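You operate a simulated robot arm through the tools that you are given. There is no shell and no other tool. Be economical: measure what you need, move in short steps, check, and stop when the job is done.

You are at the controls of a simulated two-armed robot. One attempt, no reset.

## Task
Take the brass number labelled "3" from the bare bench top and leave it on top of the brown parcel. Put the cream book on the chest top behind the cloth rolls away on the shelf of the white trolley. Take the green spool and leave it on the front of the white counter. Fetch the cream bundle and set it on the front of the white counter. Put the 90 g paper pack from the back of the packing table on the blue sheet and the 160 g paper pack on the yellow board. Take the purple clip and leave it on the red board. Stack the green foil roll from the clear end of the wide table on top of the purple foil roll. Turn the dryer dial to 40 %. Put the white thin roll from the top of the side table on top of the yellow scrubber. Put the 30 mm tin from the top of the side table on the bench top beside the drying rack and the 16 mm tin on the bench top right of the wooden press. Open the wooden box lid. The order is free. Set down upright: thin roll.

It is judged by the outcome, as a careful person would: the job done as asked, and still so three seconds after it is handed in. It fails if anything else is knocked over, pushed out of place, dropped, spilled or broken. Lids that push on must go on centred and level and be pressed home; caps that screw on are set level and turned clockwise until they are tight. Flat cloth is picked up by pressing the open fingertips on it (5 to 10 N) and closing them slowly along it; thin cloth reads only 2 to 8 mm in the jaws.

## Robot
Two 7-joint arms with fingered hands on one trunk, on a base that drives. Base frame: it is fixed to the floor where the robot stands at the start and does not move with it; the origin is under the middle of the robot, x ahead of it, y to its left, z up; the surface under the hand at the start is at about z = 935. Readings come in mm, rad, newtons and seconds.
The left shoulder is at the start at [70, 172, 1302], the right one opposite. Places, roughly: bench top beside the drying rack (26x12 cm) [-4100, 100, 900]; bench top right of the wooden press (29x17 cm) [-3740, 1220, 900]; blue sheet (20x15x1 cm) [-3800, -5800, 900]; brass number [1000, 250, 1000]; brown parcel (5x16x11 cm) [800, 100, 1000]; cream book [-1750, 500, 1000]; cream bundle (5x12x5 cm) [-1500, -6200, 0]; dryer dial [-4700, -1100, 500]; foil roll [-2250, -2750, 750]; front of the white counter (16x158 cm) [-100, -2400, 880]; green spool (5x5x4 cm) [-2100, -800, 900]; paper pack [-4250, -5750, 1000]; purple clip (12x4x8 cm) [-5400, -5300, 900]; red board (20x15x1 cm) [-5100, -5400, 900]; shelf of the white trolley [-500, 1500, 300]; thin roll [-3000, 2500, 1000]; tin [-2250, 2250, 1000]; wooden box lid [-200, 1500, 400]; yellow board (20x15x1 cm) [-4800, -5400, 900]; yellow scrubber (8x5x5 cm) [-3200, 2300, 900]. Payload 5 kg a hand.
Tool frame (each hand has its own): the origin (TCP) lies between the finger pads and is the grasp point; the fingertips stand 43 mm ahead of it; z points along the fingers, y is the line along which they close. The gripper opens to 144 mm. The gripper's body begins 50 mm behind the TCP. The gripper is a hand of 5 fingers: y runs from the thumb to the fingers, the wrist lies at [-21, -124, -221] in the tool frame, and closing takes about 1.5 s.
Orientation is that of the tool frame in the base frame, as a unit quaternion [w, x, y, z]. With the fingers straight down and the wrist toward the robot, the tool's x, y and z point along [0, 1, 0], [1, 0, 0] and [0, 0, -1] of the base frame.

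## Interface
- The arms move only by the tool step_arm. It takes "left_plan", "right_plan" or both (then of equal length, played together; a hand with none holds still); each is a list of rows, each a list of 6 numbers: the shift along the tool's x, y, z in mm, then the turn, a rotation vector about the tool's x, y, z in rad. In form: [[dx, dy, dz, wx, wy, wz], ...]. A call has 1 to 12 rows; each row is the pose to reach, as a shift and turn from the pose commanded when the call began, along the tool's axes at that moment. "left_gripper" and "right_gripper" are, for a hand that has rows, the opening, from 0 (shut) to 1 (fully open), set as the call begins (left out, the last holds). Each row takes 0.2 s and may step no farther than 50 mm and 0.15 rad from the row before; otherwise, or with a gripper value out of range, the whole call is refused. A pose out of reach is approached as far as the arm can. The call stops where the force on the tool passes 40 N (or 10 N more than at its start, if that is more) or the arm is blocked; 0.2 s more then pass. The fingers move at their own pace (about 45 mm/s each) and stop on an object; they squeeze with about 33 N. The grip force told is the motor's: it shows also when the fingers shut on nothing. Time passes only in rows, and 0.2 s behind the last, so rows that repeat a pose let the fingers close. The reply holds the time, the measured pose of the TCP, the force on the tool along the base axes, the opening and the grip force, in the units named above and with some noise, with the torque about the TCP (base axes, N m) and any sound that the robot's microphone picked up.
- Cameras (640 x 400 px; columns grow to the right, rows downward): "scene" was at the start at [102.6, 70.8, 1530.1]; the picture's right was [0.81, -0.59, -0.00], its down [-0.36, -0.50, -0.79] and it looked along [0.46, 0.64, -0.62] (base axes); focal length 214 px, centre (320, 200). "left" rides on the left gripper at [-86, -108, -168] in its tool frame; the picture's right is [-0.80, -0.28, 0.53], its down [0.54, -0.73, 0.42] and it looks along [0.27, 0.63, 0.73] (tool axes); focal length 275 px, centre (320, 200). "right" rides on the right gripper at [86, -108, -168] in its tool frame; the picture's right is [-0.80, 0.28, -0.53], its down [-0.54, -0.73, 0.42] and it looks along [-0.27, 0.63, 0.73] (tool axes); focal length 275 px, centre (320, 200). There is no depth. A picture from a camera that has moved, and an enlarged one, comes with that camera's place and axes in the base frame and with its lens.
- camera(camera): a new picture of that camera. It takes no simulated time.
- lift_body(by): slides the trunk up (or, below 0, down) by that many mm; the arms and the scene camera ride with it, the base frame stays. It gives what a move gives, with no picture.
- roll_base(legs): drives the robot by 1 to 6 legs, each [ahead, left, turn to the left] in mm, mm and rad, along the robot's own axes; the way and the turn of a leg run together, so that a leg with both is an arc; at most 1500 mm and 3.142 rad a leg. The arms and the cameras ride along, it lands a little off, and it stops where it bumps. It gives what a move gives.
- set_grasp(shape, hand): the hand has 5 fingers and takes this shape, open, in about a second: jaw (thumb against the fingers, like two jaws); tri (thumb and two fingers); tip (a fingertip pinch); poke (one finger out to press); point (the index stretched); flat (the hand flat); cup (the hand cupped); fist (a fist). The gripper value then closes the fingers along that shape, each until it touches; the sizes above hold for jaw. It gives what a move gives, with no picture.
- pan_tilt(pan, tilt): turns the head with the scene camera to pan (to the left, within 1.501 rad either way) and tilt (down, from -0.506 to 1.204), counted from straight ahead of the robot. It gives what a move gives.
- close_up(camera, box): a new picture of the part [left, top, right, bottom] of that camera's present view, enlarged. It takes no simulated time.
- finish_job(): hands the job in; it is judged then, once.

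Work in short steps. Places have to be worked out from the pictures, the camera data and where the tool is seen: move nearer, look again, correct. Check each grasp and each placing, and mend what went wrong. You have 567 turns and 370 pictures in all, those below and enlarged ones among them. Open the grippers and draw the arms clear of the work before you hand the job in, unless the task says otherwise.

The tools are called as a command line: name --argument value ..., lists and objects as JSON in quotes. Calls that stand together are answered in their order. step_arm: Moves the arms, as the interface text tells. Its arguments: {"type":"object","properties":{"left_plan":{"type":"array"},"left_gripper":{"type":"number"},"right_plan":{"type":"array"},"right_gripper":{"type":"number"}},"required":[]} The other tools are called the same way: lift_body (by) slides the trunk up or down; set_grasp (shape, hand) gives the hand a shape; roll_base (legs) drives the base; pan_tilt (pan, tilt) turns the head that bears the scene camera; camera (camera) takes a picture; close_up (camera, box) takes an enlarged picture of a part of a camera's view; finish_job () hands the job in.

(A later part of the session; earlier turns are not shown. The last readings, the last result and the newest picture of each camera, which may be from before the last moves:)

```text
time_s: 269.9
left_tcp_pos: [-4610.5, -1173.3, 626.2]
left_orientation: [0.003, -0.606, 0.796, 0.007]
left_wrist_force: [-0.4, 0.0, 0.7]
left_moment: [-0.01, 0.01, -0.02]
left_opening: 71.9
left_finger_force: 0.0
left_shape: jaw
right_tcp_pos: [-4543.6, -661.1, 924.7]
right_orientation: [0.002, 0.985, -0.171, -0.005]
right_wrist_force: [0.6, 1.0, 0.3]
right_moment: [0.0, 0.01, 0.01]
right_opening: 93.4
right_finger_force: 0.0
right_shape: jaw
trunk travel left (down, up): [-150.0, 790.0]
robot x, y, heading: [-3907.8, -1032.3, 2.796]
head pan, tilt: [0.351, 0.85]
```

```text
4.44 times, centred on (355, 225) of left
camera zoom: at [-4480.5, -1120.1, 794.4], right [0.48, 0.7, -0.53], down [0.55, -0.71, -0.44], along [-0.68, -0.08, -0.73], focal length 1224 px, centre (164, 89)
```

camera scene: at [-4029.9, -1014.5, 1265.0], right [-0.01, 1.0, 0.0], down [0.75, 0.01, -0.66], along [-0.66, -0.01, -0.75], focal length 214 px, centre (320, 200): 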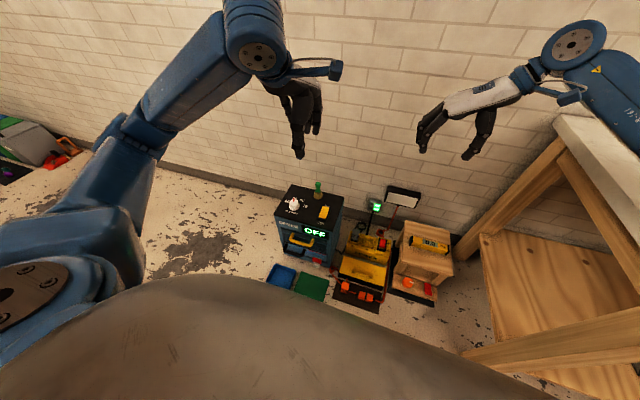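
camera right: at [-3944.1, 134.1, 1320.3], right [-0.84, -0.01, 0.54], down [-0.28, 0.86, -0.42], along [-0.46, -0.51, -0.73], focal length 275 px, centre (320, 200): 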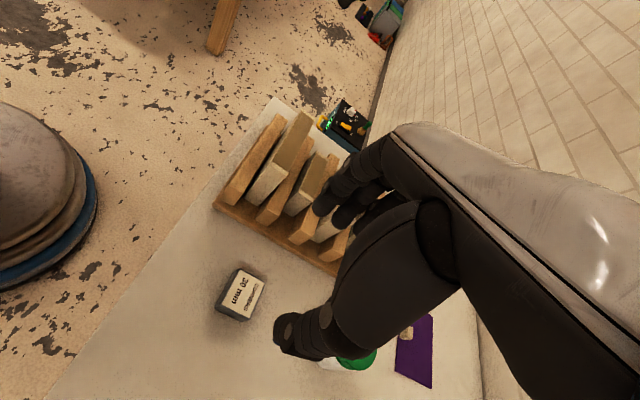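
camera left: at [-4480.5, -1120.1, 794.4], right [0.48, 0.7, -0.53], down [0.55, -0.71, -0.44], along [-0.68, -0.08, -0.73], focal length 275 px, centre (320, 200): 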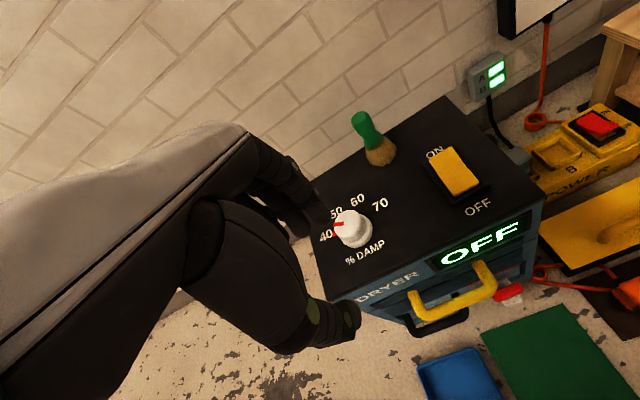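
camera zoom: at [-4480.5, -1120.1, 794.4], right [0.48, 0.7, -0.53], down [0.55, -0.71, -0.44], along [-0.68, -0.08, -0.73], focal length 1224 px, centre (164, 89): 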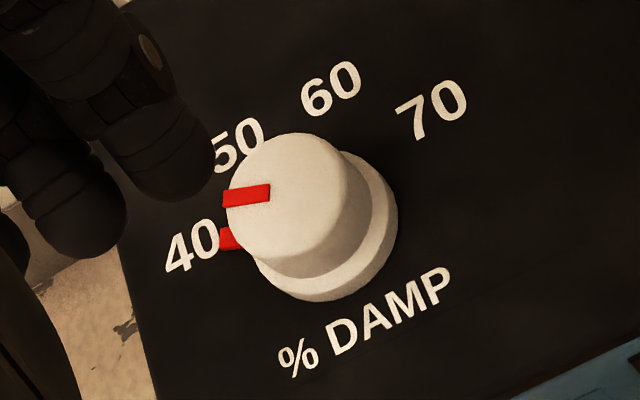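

The dial points at 40 within a degree or two. Now back up: raise the left hand and trunk, and drive north for the thin roll.

step_arm --left_plan '[[0, -20, -45, 0, 0, 0], [0, -40, -90, 0, 0, 0], [0, -60, -135, 0, 0, 0], [0, -80, -180, 0, 0, 0], [0, -80, -220, 0, 0, 0]]'

lift_body --by 350

roll_base --legs '[[-500, 0, 0], [0, -1200, 0], [0, -1100, 0], [0, 0, -1.53]]'

pan_tilt --pan 0.2 --tilt 0.65

camera --camera "scene"

```text
time_s: 271.1
left_tcp_pos: [-4531.1, -1199.1, 846.2]
left_orientation: [0.003, -0.607, 0.795, 0.007]
left_wrist_force: [0.2, 0.7, 0.7]
left_moment: [-0.01, 0.01, 0.05]
left_opening: 71.9
left_finger_force: 0.1
left_shape: jaw
right_tcp_pos: [-4544.9, -661.4, 925.0]
right_orientation: [0.002, 0.985, -0.171, -0.005]
right_wrist_force: [-0.7, 0.2, -0.5]
right_moment: [-0.02, -0.02, -0.01]
right_opening: 93.5
right_finger_force: 0.0
right_shape: jaw
trunk travel left (down, up): [-150.0, 790.0]
robot x, y, heading: [-3906.1, -1030.8, 2.798]
head pan, tilt: [0.351, 0.85]
```

```text
time_s: 274.5
left_tcp_pos: [-4532.7, -1199.5, 1195.0]
left_orientation: [0.002, -0.606, 0.795, 0.007]
left_wrist_force: [-0.5, -0.7, 0.0]
left_moment: [-0.04, -0.01, 0.02]
left_opening: 71.9
left_finger_force: 0.0
left_shape: jaw
right_tcp_pos: [-4544.0, -660.6, 1274.4]
right_orientation: [0.002, 0.985, -0.172, -0.006]
right_wrist_force: [-0.3, 0.3, -0.5]
right_moment: [0.0, -0.01, 0.04]
right_opening: 93.4
right_finger_force: 0.1
right_shape: jaw
trunk travel left (down, up): [-500.0, 440.0]
robot x, y, heading: [-3903.3, -1028.9, 2.797]
head pan, tilt: [0.351, 0.85]
```

```text
time_s: 292.3
left_tcp_pos: [-2814.9, 1611.8, 1195.3]
left_orientation: [0.007, 0.138, 0.99, 0.004]
left_wrist_force: [-0.8, -0.5, 0.4]
left_moment: [0.0, 0.01, 0.04]
left_opening: 71.7
left_finger_force: 0.0
left_shape: jaw
right_tcp_pos: [-2278.0, 1619.1, 1274.7]
right_orientation: [0.002, -0.571, 0.821, 0.005]
right_wrist_force: [-0.3, 0.3, -0.6]
right_moment: [0.03, -0.01, 0.01]
right_opening: 93.5
right_finger_force: 0.0
right_shape: jaw
trunk travel left (down, up): [-500.0, 440.0]
robot x, y, heading: [-2653.4, 983.3, 1.218]
head pan, tilt: [0.351, 0.85]
```

```text
time_s: 293.1
left_tcp_pos: [-2815.2, 1611.2, 1196.2]
left_orientation: [0.008, 0.138, 0.99, 0.004]
left_wrist_force: [-0.5, -0.7, -0.6]
left_moment: [0.02, -0.01, -0.01]
left_opening: 71.8
left_finger_force: 0.0
left_shape: jaw
right_tcp_pos: [-2278.4, 1619.0, 1274.0]
right_orientation: [0.002, -0.571, 0.821, 0.004]
right_wrist_force: [-0.3, -0.5, -0.8]
right_moment: [-0.01, -0.01, 0.02]
right_opening: 93.5
right_finger_force: 0.1
right_shape: jaw
trunk travel left (down, up): [-500.0, 440.0]
robot x, y, heading: [-2655.1, 983.6, 1.22]
head pan, tilt: [0.201, 0.649]
```

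```text
257 pictures are left
camera scene: at [-2619.9, 1117.3, 1631.5], right [0.99, -0.15, 0.0], down [-0.09, -0.6, -0.8], along [0.12, 0.79, -0.61], focal length 214 px, centre (320, 200)
```

scene: 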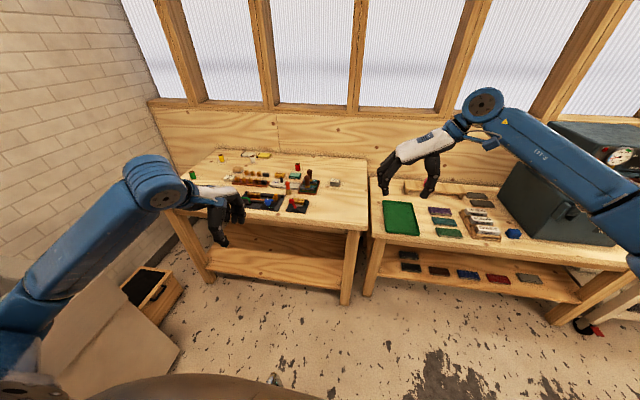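

Approach the table's left part.

roll_base --legs '[[0, 0, 0.04], [560, 584, 0]]'

pan_tilt --pan 0.0 --tilt 0.7

camera --camera "scene"

```text
time_s: 297.8
left_tcp_pos: [-3257.8, 2311.0, 1196.6]
left_orientation: [0.006, 0.104, 0.995, 0.004]
left_wrist_force: [0.2, -0.6, -0.5]
left_moment: [0.01, 0.02, 0.0]
left_opening: 72.2
left_finger_force: 0.1
left_shape: jaw
right_tcp_pos: [-2721.7, 2356.0, 1274.6]
right_orientation: [0.003, -0.599, 0.8, 0.004]
right_wrist_force: [-0.9, -0.2, 0.1]
right_moment: [-0.01, 0.02, -0.03]
right_opening: 93.3
right_finger_force: 0.1
right_shape: jaw
trunk travel left (down, up): [-500.0, 440.0]
robot x, y, heading: [-3050.8, 1694.1, 1.286]
head pan, tilt: [0.201, 0.649]
```

```text
time_s: 298.5
left_tcp_pos: [-3257.1, 2310.7, 1195.2]
left_orientation: [0.006, 0.104, 0.995, 0.003]
left_wrist_force: [-0.2, 1.2, 0.1]
left_moment: [0.0, -0.04, 0.0]
left_opening: 71.9
left_finger_force: 0.2
left_shape: jaw
right_tcp_pos: [-2721.7, 2355.6, 1274.2]
right_orientation: [0.002, -0.6, 0.8, 0.005]
right_wrist_force: [0.3, 0.5, -0.5]
right_moment: [-0.02, 0.05, 0.0]
right_opening: 93.2
right_finger_force: 0.0
right_shape: jaw
trunk travel left (down, up): [-500.0, 440.0]
robot x, y, heading: [-3051.6, 1697.7, 1.288]
head pan, tilt: [0.0, 0.7]
```

```text
256 pictures are left
camera scene: at [-3011.4, 1826.8, 1627.2], right [0.96, -0.28, 0.0], down [-0.18, -0.62, -0.76], along [0.21, 0.73, -0.64], focal length 214 px, centre (320, 200)
```

scene: 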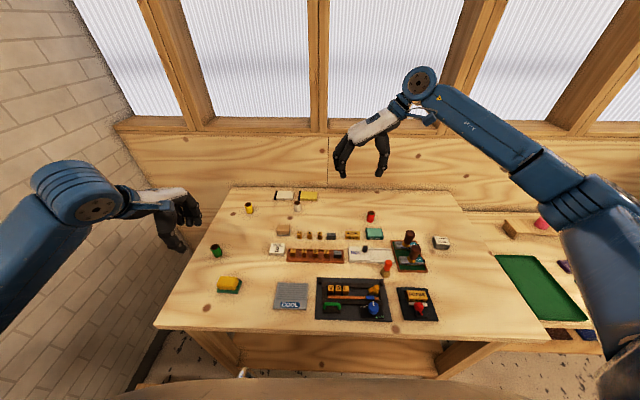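

close_up --camera "scene" --box '[256, 180, 336, 230]'

close_up --camera "scene" --box '[190, 255, 270, 305]'

```text
8.00 times, centred on (296, 205) of scene
camera zoom: at [-3011.4, 1826.8, 1627.2], right [0.96, -0.28, 0.0], down [-0.18, -0.62, -0.76], along [0.21, 0.73, -0.64], focal length 1716 px, centre (512, 160)
```

zoom: 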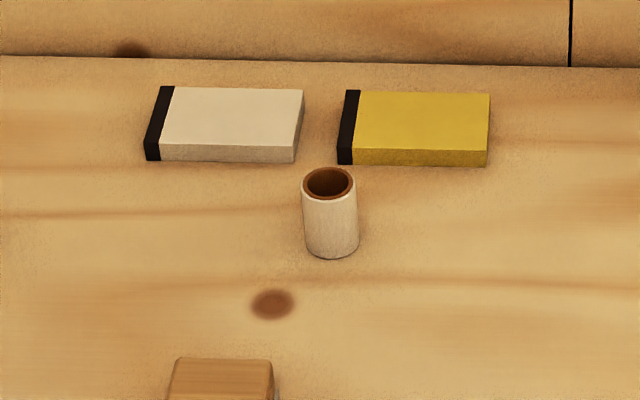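

```text
8.00 times, centred on (230, 280) of scene
camera zoom: at [-3011.4, 1826.8, 1627.2], right [0.96, -0.28, 0.0], down [-0.18, -0.62, -0.76], along [0.21, 0.73, -0.64], focal length 1716 px, centre (1040, -440)
```

zoom: 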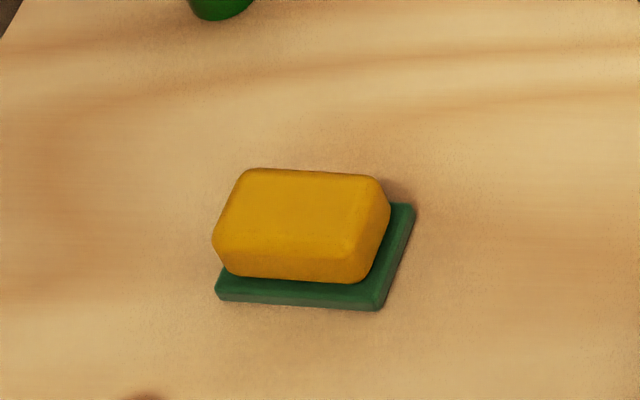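

Roll: (-2901,2629), 35 mm dia, ~52 mm tall. Scrubber top centre ≈(-3215,2288), z≈930. Move the base forward 75 and carry the left hand above the roll.

roll_base --legs '[[75, 0, 0]]'

step_arm --left_plan '[[-30, 34, 0, 0, 0, 0], [-61, 68, 0, 0, 0, 0], [-92, 102, 0, 0, 0, 0], [-123, 136, 0, 0, 0, 0], [-153, 170, 0, 0, 0, 0], [-184, 205, 0, 0, 0, 0], [-215, 239, 0, 0, 0, 0], [-246, 273, 0, 0, 0, 0], [-277, 307, 0, 0, 0, 0]]' --left_gripper 0.5

lift_body --by -140

camera --camera "left"

```text
time_s: 299.6
left_tcp_pos: [-3237.8, 2375.3, 1198.2]
left_orientation: [0.006, 0.105, 0.994, 0.006]
left_wrist_force: [-0.7, -0.7, -0.2]
left_moment: [0.09, -0.03, 0.06]
left_opening: 71.9
left_finger_force: 0.1
left_shape: jaw
right_tcp_pos: [-2701.0, 2418.9, 1276.7]
right_orientation: [0.004, -0.599, 0.801, 0.006]
right_wrist_force: [0.5, -1.0, 0.5]
right_moment: [0.08, -0.04, 0.0]
right_opening: 93.3
right_finger_force: 0.0
right_shape: jaw
trunk travel left (down, up): [-500.0, 440.0]
robot x, y, heading: [-3033.1, 1763.5, 1.286]
head pan, tilt: [0.0, 0.7]
```

```text
time_s: 301.6
left_tcp_pos: [-2899.6, 2626.1, 1199.3]
left_orientation: [0.006, 0.104, 0.995, 0.003]
left_wrist_force: [0.4, -0.1, 0.9]
left_moment: [-0.04, 0.02, 0.01]
left_opening: 71.7
left_finger_force: 0.0
left_shape: jaw
right_tcp_pos: [-2697.6, 2426.1, 1273.5]
right_orientation: [0.001, -0.6, 0.8, 0.005]
right_wrist_force: [0.1, 1.3, -0.4]
right_moment: [-0.01, 0.06, -0.02]
right_opening: 93.6
right_finger_force: 0.0
right_shape: jaw
trunk travel left (down, up): [-500.0, 440.0]
robot x, y, heading: [-3028.8, 1766.5, 1.288]
head pan, tilt: [0.0, 0.7]
```

```text
time_s: 303.2
left_tcp_pos: [-2901.7, 2624.2, 1061.5]
left_orientation: [0.006, 0.105, 0.994, 0.004]
left_wrist_force: [0.1, -0.4, -0.3]
left_moment: [0.01, -0.01, -0.05]
left_opening: 72.0
left_finger_force: 0.0
left_shape: jaw
right_tcp_pos: [-2699.6, 2423.3, 1135.7]
right_orientation: [0.002, -0.6, 0.8, 0.005]
right_wrist_force: [-0.6, 0.3, 0.1]
right_moment: [0.06, 0.0, -0.02]
right_opening: 93.3
right_finger_force: 0.1
right_shape: jaw
trunk travel left (down, up): [-360.0, 580.0]
robot x, y, heading: [-3029.7, 1767.5, 1.284]
head pan, tilt: [0.0, 0.7]
```

```text
253 pictures are left
camera left: at [-2840.7, 2499.7, 1228.7], right [0.73, -0.44, -0.53], down [-0.68, -0.59, -0.44], along [-0.12, 0.67, -0.73], focal length 275 px, centre (320, 200)
```

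left: 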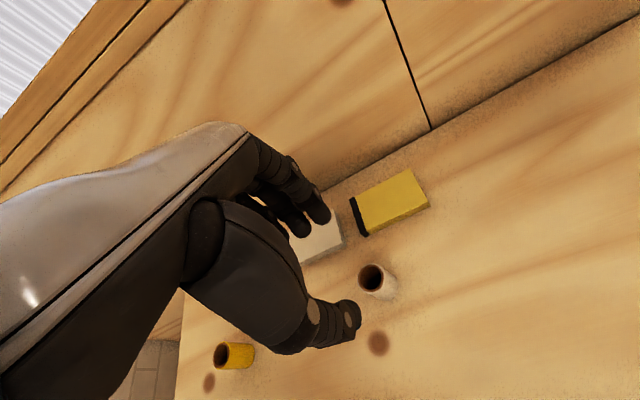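

Roll is right between; correct by 9 mm and descend.

step_arm --left_plan '[[-4, 9, 40, 0, 0, 0], [-4, 9, 80, 0, 0, 0], [-4, 9, 110, 0, 0, 0], [-4, 9, 126, 0, 0, 0]]'

camera --camera "left"

```text
time_s: 304.4
left_tcp_pos: [-2891.5, 2637.0, 987.8]
left_orientation: [0.007, 0.103, 0.994, 0.033]
left_wrist_force: [0.3, -0.1, -1.3]
left_moment: [0.02, 0.03, 0.03]
left_opening: 71.9
left_finger_force: 0.1
left_shape: jaw
right_tcp_pos: [-2697.0, 2409.1, 1144.2]
right_orientation: [0.005, -0.6, 0.8, 0.011]
right_wrist_force: [0.4, -1.0, 0.5]
right_moment: [0.05, 0.05, -0.03]
right_opening: 93.5
right_finger_force: 0.1
right_shape: jaw
trunk travel left (down, up): [-360.0, 580.0]
robot x, y, heading: [-3031.6, 1764.2, 1.283]
head pan, tilt: [0.0, 0.7]
stopped in row 4 (left hand): the arm was blocked; the commanded pose is now the measured one
```

```text
252 pictures are left
camera left: at [-2833.1, 2503.3, 1147.8], right [0.73, -0.41, -0.55], down [-0.67, -0.57, -0.47], along [-0.12, 0.71, -0.69], focal length 275 px, centre (320, 200)
```

left: 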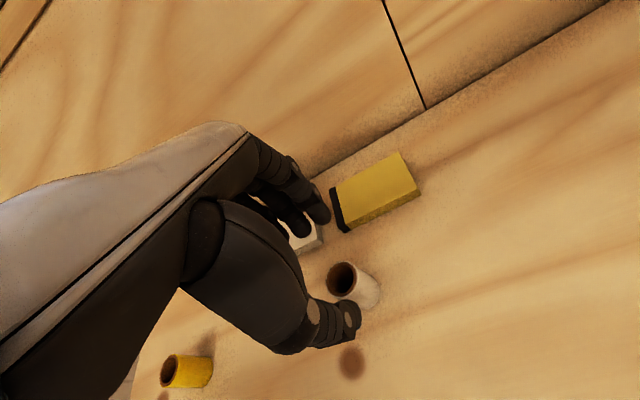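

Blocked physically, it seems. Let me look from the head.

camera --camera "scene"

```text
251 pictures are left
camera scene: at [-2987.3, 1876.1, 1490.6], right [0.96, -0.28, -0.01], down [-0.18, -0.61, -0.77], along [0.21, 0.74, -0.63], focal length 214 px, centre (320, 200)
```

scene: 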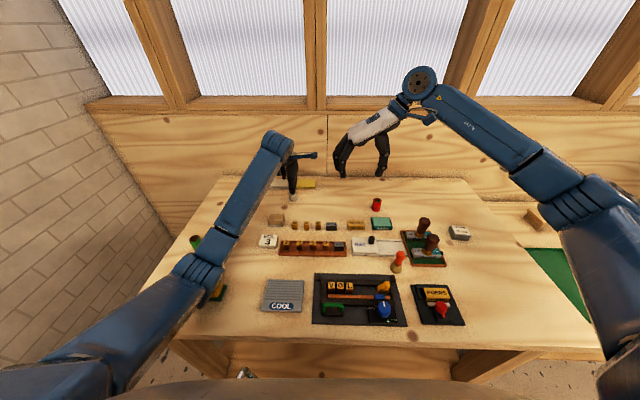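

The left elbow came down low over the scrubber corner. I back up at once.

step_arm --left_plan '[[0, 0, -20, 0, 0, 0], [0, 0, -45, 0, 0, 0], [0, 0, -75, 0.05, 0, 0]]'

lift_body --by 140

close_up --camera "scene" --box '[140, 200, 300, 300]'

```text
time_s: 305.2
left_tcp_pos: [-2890.6, 2635.8, 1034.3]
left_orientation: [0.005, 0.105, 0.994, -0.006]
left_wrist_force: [-0.5, 0.3, -1.2]
left_moment: [-0.02, 0.02, 0.0]
left_opening: 71.7
left_finger_force: 0.0
left_shape: jaw
right_tcp_pos: [-2696.3, 2423.1, 1132.7]
right_orientation: [0.002, -0.598, 0.802, 0.006]
right_wrist_force: [0.5, 0.6, -0.7]
right_moment: [-0.02, 0.05, -0.02]
right_opening: 93.4
right_finger_force: 0.0
right_shape: jaw
trunk travel left (down, up): [-360.0, 580.0]
robot x, y, heading: [-3026.1, 1771.2, 1.281]
head pan, tilt: [0.0, 0.7]
```

```text
time_s: 306.9
left_tcp_pos: [-2896.9, 2639.1, 1175.5]
left_orientation: [0.005, 0.103, 0.995, -0.007]
left_wrist_force: [-0.8, 0.1, 0.3]
left_moment: [-0.01, 0.0, -0.03]
left_opening: 71.9
left_finger_force: 0.1
left_shape: jaw
right_tcp_pos: [-2700.6, 2426.1, 1274.5]
right_orientation: [0.002, -0.599, 0.8, 0.005]
right_wrist_force: [0.5, -0.4, 0.3]
right_moment: [0.01, 0.0, -0.01]
right_opening: 93.4
right_finger_force: 0.0
right_shape: jaw
trunk travel left (down, up): [-500.0, 440.0]
robot x, y, heading: [-3034.6, 1764.5, 1.286]
head pan, tilt: [0.0, 0.7]
```

```text
4.00 times, centred on (220, 250) of scene
camera zoom: at [-2991.6, 1897.0, 1627.1], right [0.96, -0.28, 0.0], down [-0.18, -0.62, -0.76], along [0.21, 0.73, -0.64], focal length 858 px, centre (720, 0)
```

zoom: 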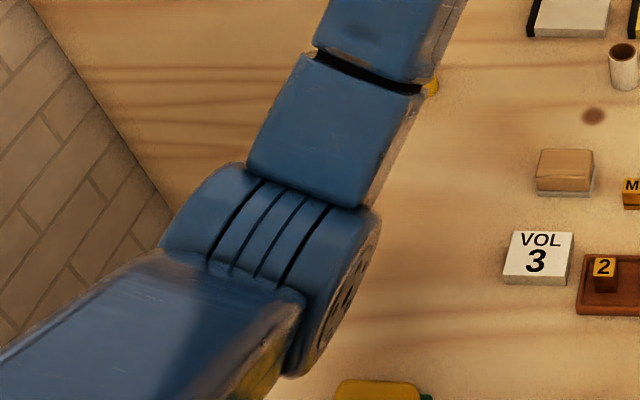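

Move the left arm away to inspect the items underneath.

step_arm --left_plan '[[0, 0, -30, 0, 0, 0], [-31, -34, -40, 0, 0, 0], [-62, -68, -40, 0, 0, 0], [-93, -102, -40, 0, 0, 0], [-124, -136, -40, 0, 0, 0], [-150, -170, -40, 0, 0, 0], [-150, -205, -40, 0, 0, 0]]'

camera --camera "scene"

```text
time_s: 308.7
left_tcp_pos: [-2852.4, 2464.6, 1206.2]
left_orientation: [-0.039, 0.061, 0.997, 0.021]
left_wrist_force: [-0.5, 0.4, 1.5]
left_moment: [0.06, 0.04, -0.03]
left_opening: 72.0
left_finger_force: 0.1
left_shape: jaw
left hand out of reach, approached as far as the arm can: row 7
right_tcp_pos: [-2700.8, 2426.7, 1274.0]
right_orientation: [0.002, -0.601, 0.799, 0.006]
right_wrist_force: [1.0, -1.3, -0.1]
right_moment: [0.02, 0.05, -0.01]
right_opening: 93.1
right_finger_force: 0.1
right_shape: jaw
trunk travel left (down, up): [-500.0, 440.0]
robot x, y, heading: [-3033.6, 1766.7, 1.289]
head pan, tilt: [0.0, 0.7]
stopped in row 7 (left hand): the arm was blocked; the commanded pose is now the measured one
```

```text
249 pictures are left
camera scene: at [-2990.1, 1896.2, 1627.2], right [0.96, -0.28, 0.0], down [-0.18, -0.62, -0.76], along [0.21, 0.73, -0.64], focal length 214 px, centre (320, 200)
```

scene: 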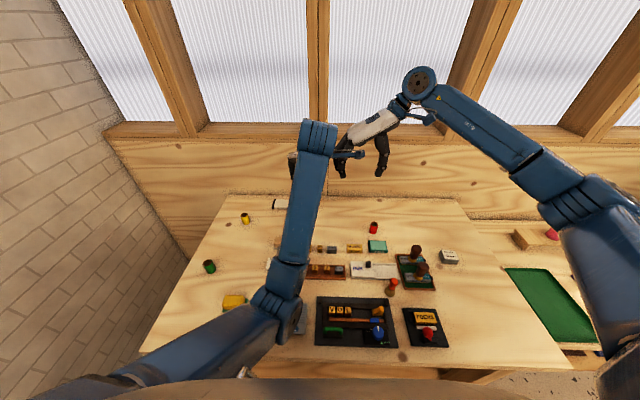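

close_up --camera "scene" --box '[170, 245, 290, 320]'

```text
5.33 times, centred on (230, 282) of scene
camera zoom: at [-2990.1, 1896.2, 1627.2], right [0.96, -0.28, 0.0], down [-0.18, -0.62, -0.76], along [0.21, 0.73, -0.64], focal length 1144 px, centre (800, -240)
```

zoom: 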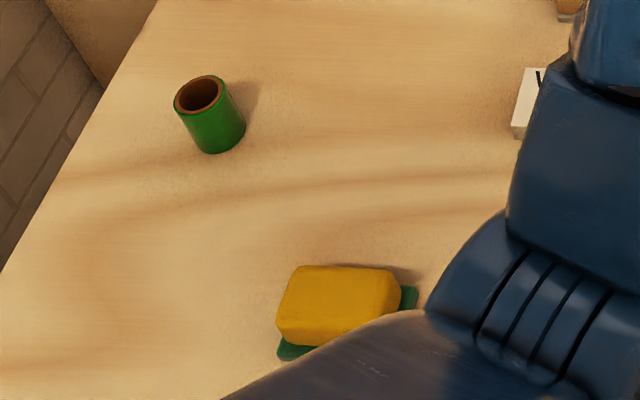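

Scrubber and rolls stand, but the scrubber was nudged ~38 mm to the right; I'll put it back later. For the roll I keep the trunk high and turn the robot right so the left shoulder is nearer (elbow away from the items).

roll_base --legs '[[0, 0, -0.55]]'

camera --camera "scene"

```text
time_s: 310.6
left_tcp_pos: [-2513.4, 2267.9, 1204.8]
left_orientation: [-0.033, 0.331, 0.942, 0.03]
left_wrist_force: [0.1, 0.2, -0.3]
left_moment: [-0.01, -0.03, 0.01]
left_opening: 72.1
left_finger_force: 0.2
left_shape: jaw
right_tcp_pos: [-2406.1, 2155.0, 1275.0]
right_orientation: [0.004, -0.359, 0.933, 0.005]
right_wrist_force: [-0.6, -0.1, -0.6]
right_moment: [0.01, 0.0, 0.02]
right_opening: 93.2
right_finger_force: 0.0
right_shape: jaw
trunk travel left (down, up): [-500.0, 440.0]
robot x, y, heading: [-3032.7, 1763.3, 0.738]
head pan, tilt: [0.0, 0.7]
```

```text
247 pictures are left
camera scene: at [-2929.7, 1857.9, 1627.2], right [0.67, -0.74, 0.0], down [-0.48, -0.43, -0.76], along [0.57, 0.51, -0.64], focal length 214 px, centre (320, 200)
```

scene: 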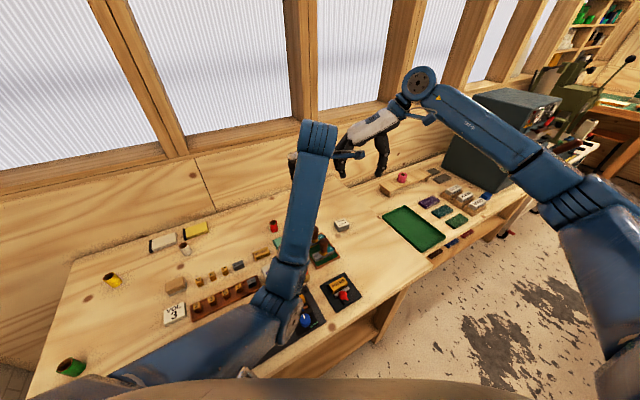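

Swing the left hand to above the roll.

step_arm --left_plan '[[44, 4, 0, 0.01, -0.02, -0.05], [88, 7, 0, 0.02, -0.04, -0.1], [132, 11, 0, 0.03, -0.06, -0.15], [176, 15, 0, 0.035, -0.08, -0.2], [220, 18, 0, 0.035, -0.08, -0.25], [264, 22, 0, 0.035, -0.08, -0.3], [308, 26, 0, 0.035, -0.08, -0.35], [352, 30, 0, 0.035, -0.08, -0.4], [396, 33, 0, 0.035, -0.08, -0.45], [440, 37, 0, 0.035, -0.08, -0.5], [484, 40, 0, 0.035, -0.08, -0.55], [527, 44, 0, 0.035, -0.08, -0.59]]'

camera --camera "left"

camera --camera "scene"

```text
time_s: 313.2
left_tcp_pos: [-2896.4, 2628.1, 1250.7]
left_orientation: [0.01, 0.044, 0.999, 0.008]
left_wrist_force: [0.4, 0.1, 0.0]
left_moment: [-0.02, 0.0, -0.02]
left_opening: 72.2
left_finger_force: 0.1
left_shape: jaw
right_tcp_pos: [-2404.8, 2156.8, 1274.4]
right_orientation: [0.004, -0.359, 0.933, 0.005]
right_wrist_force: [-1.4, 0.0, 0.2]
right_moment: [-0.04, -0.04, 0.01]
right_opening: 93.4
right_finger_force: 0.0
right_shape: jaw
trunk travel left (down, up): [-500.0, 440.0]
robot x, y, heading: [-3030.7, 1767.6, 0.731]
head pan, tilt: [0.0, 0.7]
```

```text
246 pictures are left
camera left: at [-2822.4, 2510.2, 1417.0], right [0.78, -0.34, -0.52], down [-0.6, -0.67, -0.45], along [-0.2, 0.66, -0.73], focal length 275 px, centre (320, 200)
```

left: 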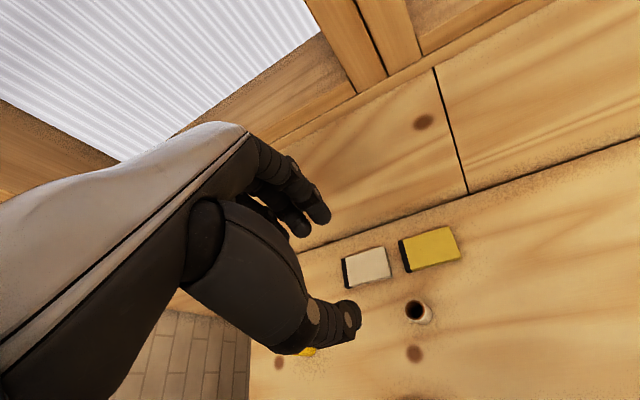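

```text
245 pictures are left
camera scene: at [-2931.4, 1859.1, 1627.2], right [0.67, -0.74, 0.0], down [-0.48, -0.43, -0.76], along [0.57, 0.51, -0.64], focal length 214 px, centre (320, 200)
```

scene: 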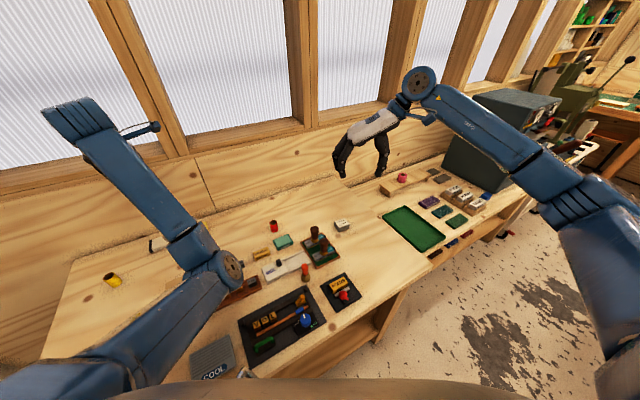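

Lower in steps while watching the elbow.

step_arm --left_plan '[[0, 4, 45, 0, 0, 0], [0, 4, 90, 0, 0, 0], [0, 4, 135, 0, 0, 0], [0, 4, 180, 0, 0, 0]]'

camera --camera "scene"

camera --camera "right"

```text
time_s: 314.2
left_tcp_pos: [-2895.7, 2636.7, 1070.9]
left_orientation: [0.009, 0.044, 0.999, 0.009]
left_wrist_force: [-0.3, 1.0, 0.8]
left_moment: [-0.03, 0.02, -0.02]
left_opening: 72.0
left_finger_force: 0.0
left_shape: jaw
right_tcp_pos: [-2404.4, 2156.6, 1275.3]
right_orientation: [0.003, -0.359, 0.933, 0.003]
right_wrist_force: [-0.1, 0.9, -0.5]
right_moment: [-0.01, 0.02, -0.01]
right_opening: 93.1
right_finger_force: 0.1
right_shape: jaw
trunk travel left (down, up): [-500.0, 440.0]
robot x, y, heading: [-3033.7, 1764.9, 0.733]
head pan, tilt: [0.0, 0.7]
```

```text
244 pictures are left
camera scene: at [-2929.8, 1858.6, 1627.3], right [0.67, -0.74, 0.0], down [-0.48, -0.43, -0.76], along [0.57, 0.51, -0.64], focal length 214 px, centre (320, 200)
```

scene: 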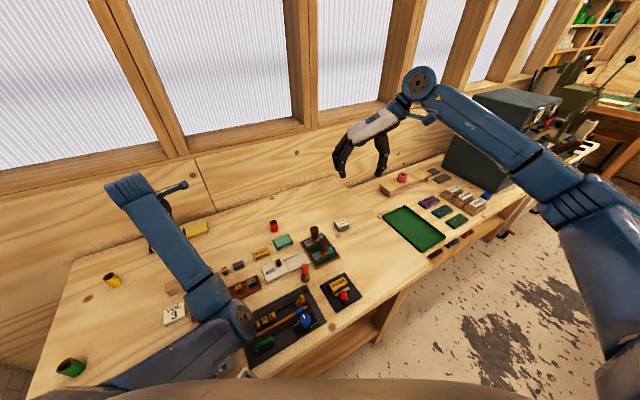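

```text
243 pictures are left
camera right: at [-2396.5, 2015.1, 1439.2], right [0.4, 0.74, 0.54], down [0.89, -0.17, -0.42], along [-0.22, 0.65, -0.73], focal length 275 px, centre (320, 200)
```

right: 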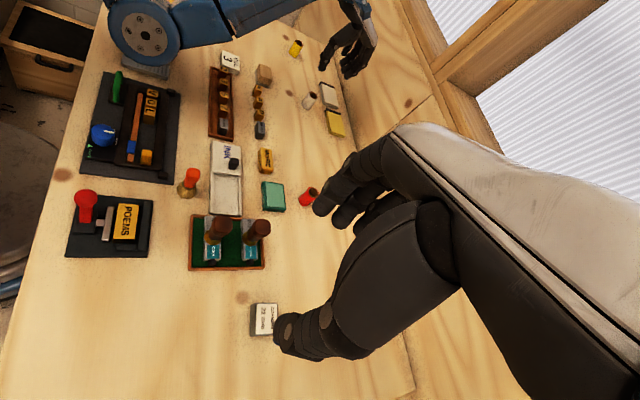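

The left elbow is at z≈1035 over the front of the table (items there reach ~930). I raise the trunk 100 and lower the hand relative to it, checking the elbow again.

lift_body --by 100

step_arm --left_plan '[[0, 0, 45, 0, 0, 0], [0, 0, 90, 0, 0, 0], [0, 0, 130, 0, 0, 0]]'

camera --camera "right"

camera --camera "scene"

```text
time_s: 315.6
left_tcp_pos: [-2894.5, 2635.5, 1169.7]
left_orientation: [0.009, 0.043, 0.999, 0.009]
left_wrist_force: [-0.7, -0.2, -0.4]
left_moment: [-0.02, -0.06, 0.01]
left_opening: 72.0
left_finger_force: 0.0
left_shape: jaw
right_tcp_pos: [-2405.8, 2154.6, 1374.3]
right_orientation: [0.003, -0.359, 0.933, 0.003]
right_wrist_force: [0.6, 0.6, 0.6]
right_moment: [-0.06, 0.0, 0.02]
right_opening: 93.1
right_finger_force: 0.0
right_shape: jaw
trunk travel left (down, up): [-600.0, 340.0]
robot x, y, heading: [-3036.0, 1764.5, 0.735]
head pan, tilt: [0.0, 0.7]
```

```text
time_s: 316.4
left_tcp_pos: [-2891.6, 2640.2, 1042.8]
left_orientation: [0.009, 0.044, 0.999, 0.009]
left_wrist_force: [-0.8, 0.2, 0.2]
left_moment: [-0.01, 0.02, -0.02]
left_opening: 71.8
left_finger_force: 0.1
left_shape: jaw
right_tcp_pos: [-2405.4, 2155.6, 1374.5]
right_orientation: [0.004, -0.359, 0.933, 0.003]
right_wrist_force: [-0.4, -1.3, 0.5]
right_moment: [-0.04, -0.01, -0.01]
right_opening: 93.3
right_finger_force: 0.1
right_shape: jaw
trunk travel left (down, up): [-600.0, 340.0]
robot x, y, heading: [-3029.5, 1766.4, 0.74]
head pan, tilt: [0.0, 0.7]
```

```text
242 pictures are left
camera right: at [-2396.4, 2014.8, 1539.2], right [0.4, 0.74, 0.54], down [0.89, -0.17, -0.42], along [-0.22, 0.65, -0.73], focal length 275 px, centre (320, 200)
```

right: 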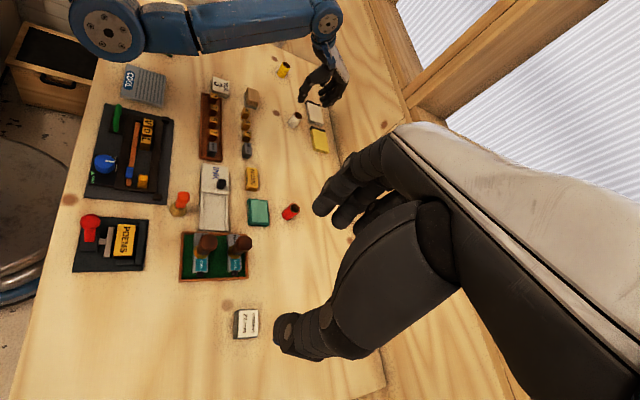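

```text
241 pictures are left
camera scene: at [-2929.6, 1858.3, 1727.3], right [0.67, -0.74, 0.0], down [-0.48, -0.43, -0.76], along [0.57, 0.51, -0.64], focal length 214 px, centre (320, 200)
```

scene: 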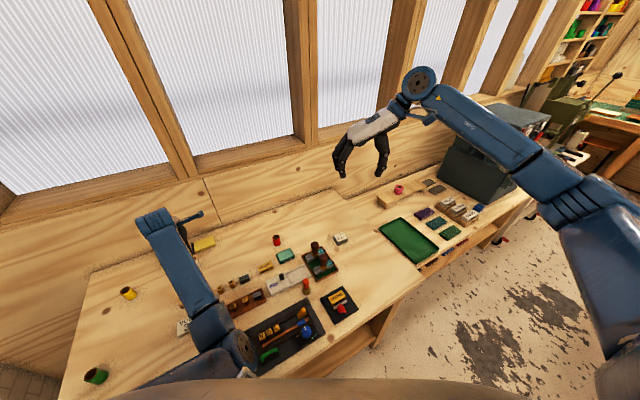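

Elbow now at z≈1110: ample room. Check the roll under the left hand.

step_arm --left_plan '[[0, 0, 25, 0, 0, 0], [0, 0, 50, 0, 0, 0]]'

camera --camera "left"

```text
time_s: 317.0
left_tcp_pos: [-2889.8, 2639.5, 993.0]
left_orientation: [0.008, 0.043, 0.999, 0.009]
left_wrist_force: [0.0, 1.2, 0.0]
left_moment: [0.0, 0.02, 0.01]
left_opening: 72.0
left_finger_force: 0.1
left_shape: jaw
right_tcp_pos: [-2405.5, 2155.4, 1373.6]
right_orientation: [0.003, -0.36, 0.933, 0.003]
right_wrist_force: [-0.3, 0.2, 0.4]
right_moment: [-0.04, 0.0, -0.04]
right_opening: 93.5
right_finger_force: 0.1
right_shape: jaw
trunk travel left (down, up): [-600.0, 340.0]
robot x, y, heading: [-3035.6, 1762.9, 0.735]
head pan, tilt: [0.0, 0.7]
```

```text
240 pictures are left
camera left: at [-2815.1, 2522.2, 1158.8], right [0.78, -0.34, -0.53], down [-0.6, -0.67, -0.45], along [-0.2, 0.66, -0.72], focal length 275 px, centre (320, 200)
```

left: 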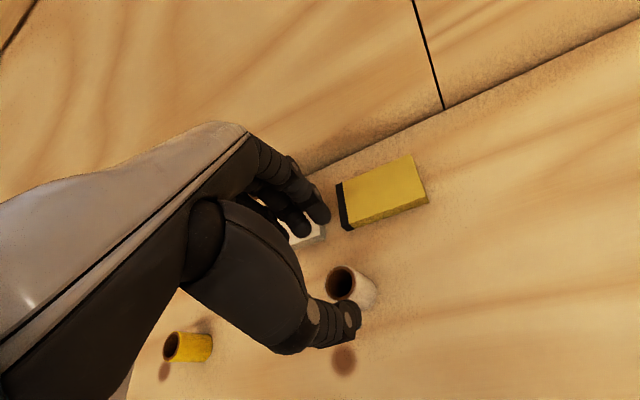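

step_arm --left_plan '[[5, -8, 20, 0, 0, 0], [5, -8, 40, 0, 0, 0], [5, -8, 56, 0, 0, 0]]'

step_arm --left_plan '[[0, 0, 0, 0, 0, 0], [0, 0, 0, 0, 0, 0], [0, 0, 0, 0, 0, 0], [0, 0, 0, 0, 0, 0], [0, 0, 0, 0, 0, 0]]' --left_gripper 0

camera --camera "left"

```text
time_s: 317.8
left_tcp_pos: [-2896.8, 2634.4, 935.8]
left_orientation: [0.01, 0.044, 0.999, 0.008]
left_wrist_force: [-0.6, -0.6, 0.5]
left_moment: [0.01, 0.03, 0.0]
left_opening: 71.8
left_finger_force: 0.0
left_shape: jaw
right_tcp_pos: [-2405.4, 2155.5, 1374.2]
right_orientation: [0.002, -0.359, 0.933, 0.004]
right_wrist_force: [-0.4, 0.3, -0.3]
right_moment: [0.0, 0.0, 0.01]
right_opening: 93.5
right_finger_force: 0.2
right_shape: jaw
trunk travel left (down, up): [-600.0, 340.0]
robot x, y, heading: [-3032.3, 1767.8, 0.736]
head pan, tilt: [0.0, 0.7]
```

```text
time_s: 319.0
left_tcp_pos: [-2896.2, 2634.5, 935.0]
left_orientation: [0.01, 0.044, 0.999, 0.009]
left_wrist_force: [0.8, -0.9, -0.3]
left_moment: [0.03, -0.04, 0.01]
left_opening: 25.5
left_finger_force: 32.9
left_shape: jaw
right_tcp_pos: [-2405.4, 2155.0, 1375.3]
right_orientation: [0.003, -0.359, 0.933, 0.003]
right_wrist_force: [1.2, 0.9, 0.6]
right_moment: [-0.01, 0.0, 0.03]
right_opening: 93.4
right_finger_force: 0.0
right_shape: jaw
trunk travel left (down, up): [-600.0, 340.0]
robot x, y, heading: [-3033.7, 1767.5, 0.735]
head pan, tilt: [0.0, 0.7]
```

```text
239 pictures are left
camera left: at [-2821.9, 2515.3, 1102.5], right [0.78, -0.34, -0.53], down [-0.6, -0.67, -0.45], along [-0.2, 0.66, -0.72], focal length 275 px, centre (320, 200)
```

left: 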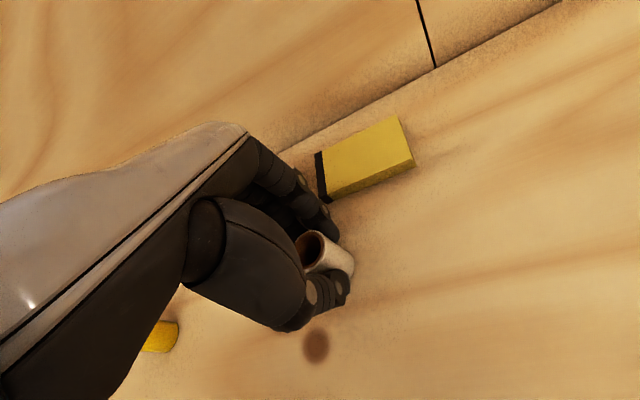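

Gripped upright. Lift.

step_arm --left_plan '[[0, 0, -40, 0, 0, 0], [0, 0, -85, 0, 0, 0], [0, 0, -130, 0, 0, 0], [0, 0, -175, 0, 0, 0], [0, 0, -215, 0, 0, 0]]'

close_up --camera "left" --box '[240, 180, 400, 340]'

```text
time_s: 320.2
left_tcp_pos: [-2900.9, 2626.8, 1149.9]
left_orientation: [0.008, 0.044, 0.999, 0.008]
left_wrist_force: [0.4, -1.0, -0.1]
left_moment: [0.02, 0.02, 0.01]
left_opening: 25.2
left_finger_force: 33.1
left_shape: jaw
right_tcp_pos: [-2405.9, 2154.4, 1375.6]
right_orientation: [0.003, -0.36, 0.933, 0.005]
right_wrist_force: [0.0, 0.3, 0.6]
right_moment: [-0.02, 0.04, 0.0]
right_opening: 93.4
right_finger_force: 0.0
right_shape: jaw
trunk travel left (down, up): [-600.0, 340.0]
robot x, y, heading: [-3031.7, 1764.2, 0.738]
head pan, tilt: [0.0, 0.7]
```

```text
2.50 times, centred on (320, 260) of left
camera zoom: at [-2826.3, 2509.1, 1316.5], right [0.78, -0.34, -0.53], down [-0.6, -0.67, -0.44], along [-0.2, 0.66, -0.73], focal length 688 px, centre (320, 50)
```

zoom: 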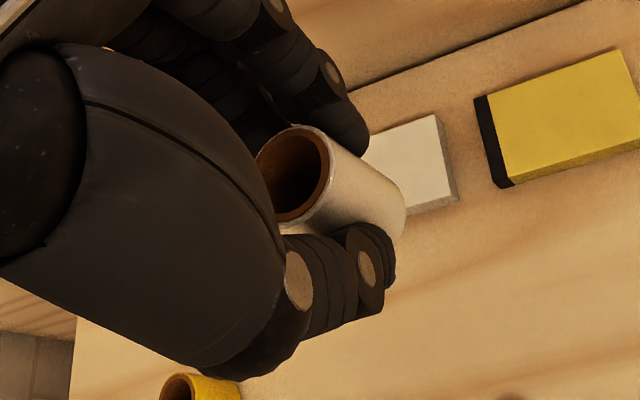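

Roll is secure. Tuck the left hand in front (turning it with the body), then back off and square up to the table.

step_arm --left_plan '[[-31, -29, 0, 0, 0, 0.07], [-63, -58, 0, 0, 0, 0.14], [-94, -87, 0, 0, 0, 0.21], [-126, -116, 0, 0, 0, 0.28], [-157, -145, 0, 0, 0, 0.35], [-189, -174, 0, 0, 0, 0.42], [-220, -203, 0, 0, 0, 0.5]]'

roll_base --legs '[[-224, -117, 0], [0, 0, 0.52]]'

pan_tilt --pan 0.3 --tilt 0.75

camera --camera "scene"

```text
time_s: 322.0
left_tcp_pos: [-2705.0, 2443.4, 1184.8]
left_orientation: [0.002, 0.277, 0.96, 0.05]
left_wrist_force: [-0.5, -0.2, -0.4]
left_moment: [0.0, 0.0, 0.01]
left_opening: 25.3
left_finger_force: 33.5
left_shape: jaw
right_tcp_pos: [-2404.6, 2154.9, 1375.3]
right_orientation: [0.003, -0.36, 0.933, 0.004]
right_wrist_force: [1.0, 0.0, -0.2]
right_moment: [0.0, -0.03, 0.05]
right_opening: 93.3
right_finger_force: 0.2
right_shape: jaw
trunk travel left (down, up): [-600.0, 340.0]
robot x, y, heading: [-3035.0, 1766.7, 0.73]
head pan, tilt: [0.0, 0.7]
stopped in row 7 (left hand): the arm was blocked; the commanded pose is now the measured one
```

```text
time_s: 325.2
left_tcp_pos: [-3155.5, 2284.3, 1186.4]
left_orientation: [-0.011, 0.034, 0.998, 0.048]
left_wrist_force: [-0.4, -0.6, 0.5]
left_moment: [0.02, -0.01, 0.01]
left_opening: 25.2
left_finger_force: 33.1
left_shape: jaw
right_tcp_pos: [-2753.9, 2173.2, 1374.0]
right_orientation: [0.002, -0.577, 0.816, 0.006]
right_wrist_force: [0.2, -1.0, 0.0]
right_moment: [0.01, 0.02, 0.01]
right_opening: 93.2
right_finger_force: 0.0
right_shape: jaw
trunk travel left (down, up): [-600.0, 340.0]
robot x, y, heading: [-3121.8, 1534.5, 1.234]
head pan, tilt: [0.0, 0.7]
```

```text
time_s: 326.0
left_tcp_pos: [-3157.5, 2284.7, 1185.0]
left_orientation: [-0.012, 0.033, 0.998, 0.047]
left_wrist_force: [0.5, 0.1, 0.1]
left_moment: [-0.02, 0.02, 0.01]
left_opening: 25.1
left_finger_force: 33.5
left_shape: jaw
right_tcp_pos: [-2753.9, 2173.3, 1374.6]
right_orientation: [0.002, -0.578, 0.816, 0.005]
right_wrist_force: [-0.1, -0.1, 0.8]
right_moment: [-0.03, 0.03, 0.0]
right_opening: 93.3
right_finger_force: 0.0
right_shape: jaw
trunk travel left (down, up): [-600.0, 340.0]
robot x, y, heading: [-3119.1, 1531.3, 1.234]
head pan, tilt: [0.3, 0.75]
```

```text
237 pictures are left
camera scene: at [-3098.8, 1664.1, 1723.0], right [1.0, -0.04, 0.0], down [-0.03, -0.68, -0.73], along [0.03, 0.73, -0.68], focal length 214 px, centre (320, 200)
```

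scene: 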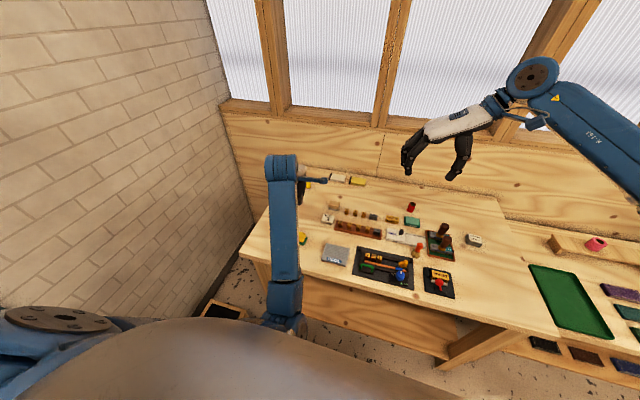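

Plan: set the roll down for a moment on free table at ≈(-3150,2400), put the scrubber back with the same hand, then stack. First lower the trunk, level the tool and move there.

lift_body --by -130

step_arm --left_plan '[[0, 30, 0, 0.03, -0.01, 0], [0, 70, 0, 0.06, -0.02, 0], [0, 114, 0, 0.093, -0.027, 0], [0, 114, 20, 0.093, -0.027, 0]]'

camera --camera "left"

camera --camera "scene"

```text
time_s: 327.6
left_tcp_pos: [-3157.0, 2284.1, 1054.7]
left_orientation: [-0.011, 0.032, 0.998, 0.048]
left_wrist_force: [0.1, -0.1, -0.2]
left_moment: [-0.03, -0.03, -0.03]
left_opening: 25.5
left_finger_force: 33.2
left_shape: jaw
right_tcp_pos: [-2755.1, 2172.8, 1244.5]
right_orientation: [0.003, -0.578, 0.816, 0.005]
right_wrist_force: [0.1, 0.3, 0.0]
right_moment: [0.0, -0.01, 0.01]
right_opening: 93.4
right_finger_force: 0.0
right_shape: jaw
trunk travel left (down, up): [-470.0, 470.0]
robot x, y, heading: [-3122.9, 1535.1, 1.23]
head pan, tilt: [0.3, 0.75]
```

```text
time_s: 328.6
left_tcp_pos: [-3149.3, 2398.0, 1045.9]
left_orientation: [0.001, 0.034, 0.999, 0.002]
left_wrist_force: [0.3, 0.4, 0.6]
left_moment: [-0.03, -0.01, 0.0]
left_opening: 25.2
left_finger_force: 33.4
left_shape: jaw
right_tcp_pos: [-2754.6, 2173.1, 1244.6]
right_orientation: [0.002, -0.577, 0.816, 0.006]
right_wrist_force: [-0.3, -0.6, 0.4]
right_moment: [0.02, -0.01, 0.02]
right_opening: 93.1
right_finger_force: 0.1
right_shape: jaw
trunk travel left (down, up): [-470.0, 470.0]
robot x, y, heading: [-3119.9, 1534.7, 1.233]
head pan, tilt: [0.3, 0.75]
```

```text
236 pictures are left
camera left: at [-3070.8, 2284.4, 1214.0], right [0.78, -0.34, -0.53], down [-0.59, -0.69, -0.43], along [-0.22, 0.64, -0.73], focal length 275 px, centre (320, 200)
```

left: 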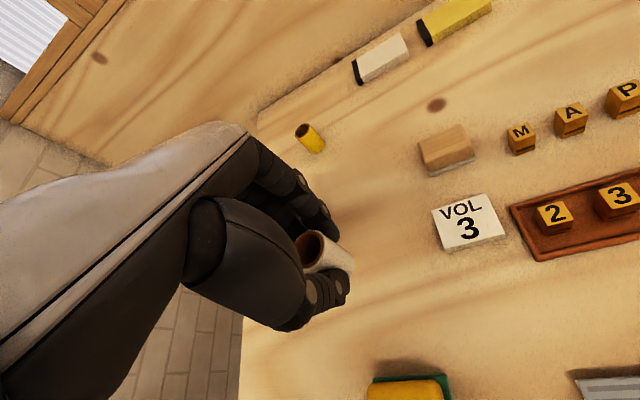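

```text
235 pictures are left
camera scene: at [-3098.5, 1663.5, 1593.1], right [1.0, -0.04, 0.0], down [-0.03, -0.68, -0.73], along [0.03, 0.73, -0.68], focal length 214 px, centre (320, 200)
```

scene: 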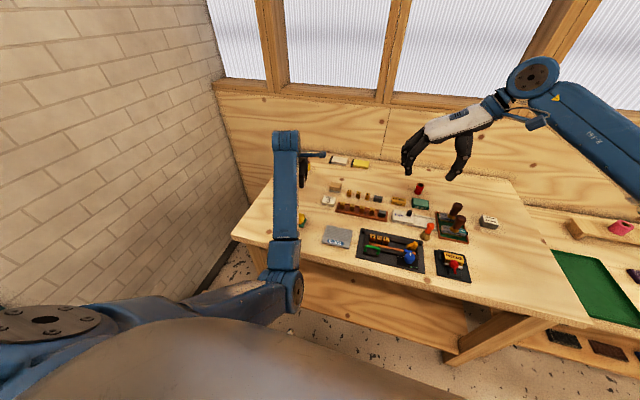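

Elbow is in front of the table now, so it's safe. Lower the roll to the table gently.

step_arm --left_plan '[[0, 0, 45, 0, 0, 0], [0, 0, 85, 0, 0, 0], [0, 0, 98, 0, 0, 0], [0, 0, 103, 0, 0, 0], [0, 0, 107, 0, 0, 0], [0, 0, 110, 0, 0, 0]]'

```text
time_s: 330.0
left_tcp_pos: [-3149.6, 2400.0, 935.5]
left_orientation: [0.001, 0.034, 0.999, 0.0]
left_wrist_force: [0.1, -0.3, 1.8]
left_moment: [0.02, -0.03, 0.03]
left_opening: 25.5
left_finger_force: 33.1
left_shape: jaw
right_tcp_pos: [-2755.0, 2173.3, 1244.5]
right_orientation: [0.002, -0.577, 0.817, 0.005]
right_wrist_force: [-1.5, 0.5, 0.6]
right_moment: [0.03, 0.01, 0.0]
right_opening: 93.4
right_finger_force: 0.1
right_shape: jaw
trunk travel left (down, up): [-470.0, 470.0]
robot x, y, heading: [-3123.5, 1533.1, 1.235]
head pan, tilt: [0.3, 0.75]
```

Just touching. Release, rise and look at the scrubber.

step_arm --left_plan '[[0, 0, 1, 0, 0, 0], [0, 0, 1, 0, 0, 0], [0, 0, 1, 0, 0, 0], [0, 0, 1, 0, 0, 0]]' --left_gripper 0.5

step_arm --left_plan '[[0, 0, -40, 0, 0, 0], [0, 0, -85, 0, 0, 0], [0, -40, -110, 0, 0, 0], [0, -80, -110, 0, 0, 0], [0, -115, -110, 0, 0, 0]]'

camera --camera "left"

```text
time_s: 331.0
left_tcp_pos: [-3148.1, 2399.7, 934.2]
left_orientation: [0.0, 0.034, 0.999, 0.001]
left_wrist_force: [0.0, 0.4, 0.0]
left_moment: [-0.01, -0.01, 0.03]
left_opening: 71.3
left_finger_force: 0.1
left_shape: jaw
right_tcp_pos: [-2755.1, 2173.6, 1244.5]
right_orientation: [0.001, -0.578, 0.816, 0.004]
right_wrist_force: [-0.8, -0.8, -0.3]
right_moment: [0.0, -0.05, -0.01]
right_opening: 93.3
right_finger_force: 0.1
right_shape: jaw
trunk travel left (down, up): [-470.0, 470.0]
robot x, y, heading: [-3122.7, 1535.0, 1.233]
head pan, tilt: [0.3, 0.75]
```

```text
time_s: 332.2
left_tcp_pos: [-3154.9, 2282.2, 1044.5]
left_orientation: [0.002, 0.033, 0.999, 0.001]
left_wrist_force: [0.2, -0.2, -0.6]
left_moment: [0.06, -0.01, 0.0]
left_opening: 72.0
left_finger_force: 0.0
left_shape: jaw
right_tcp_pos: [-2755.6, 2171.6, 1245.2]
right_orientation: [0.003, -0.577, 0.816, 0.004]
right_wrist_force: [-0.9, 0.0, 0.5]
right_moment: [0.06, -0.01, 0.01]
right_opening: 93.3
right_finger_force: 0.1
right_shape: jaw
trunk travel left (down, up): [-470.0, 470.0]
robot x, y, heading: [-3121.5, 1534.1, 1.229]
head pan, tilt: [0.3, 0.75]
```

```text
234 pictures are left
camera left: at [-3077.4, 2168.9, 1211.9], right [0.78, -0.34, -0.53], down [-0.59, -0.69, -0.43], along [-0.22, 0.64, -0.73], focal length 275 px, centre (320, 200)
```

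left: 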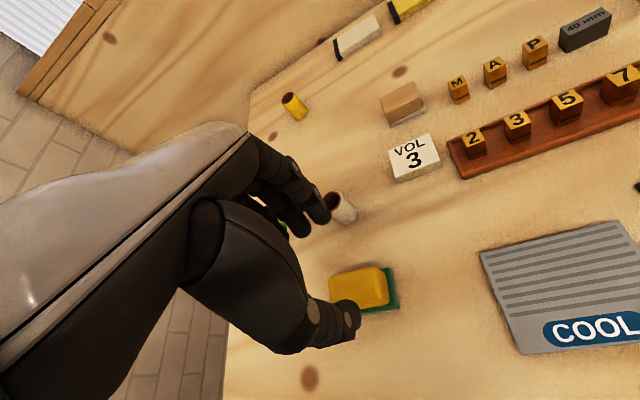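

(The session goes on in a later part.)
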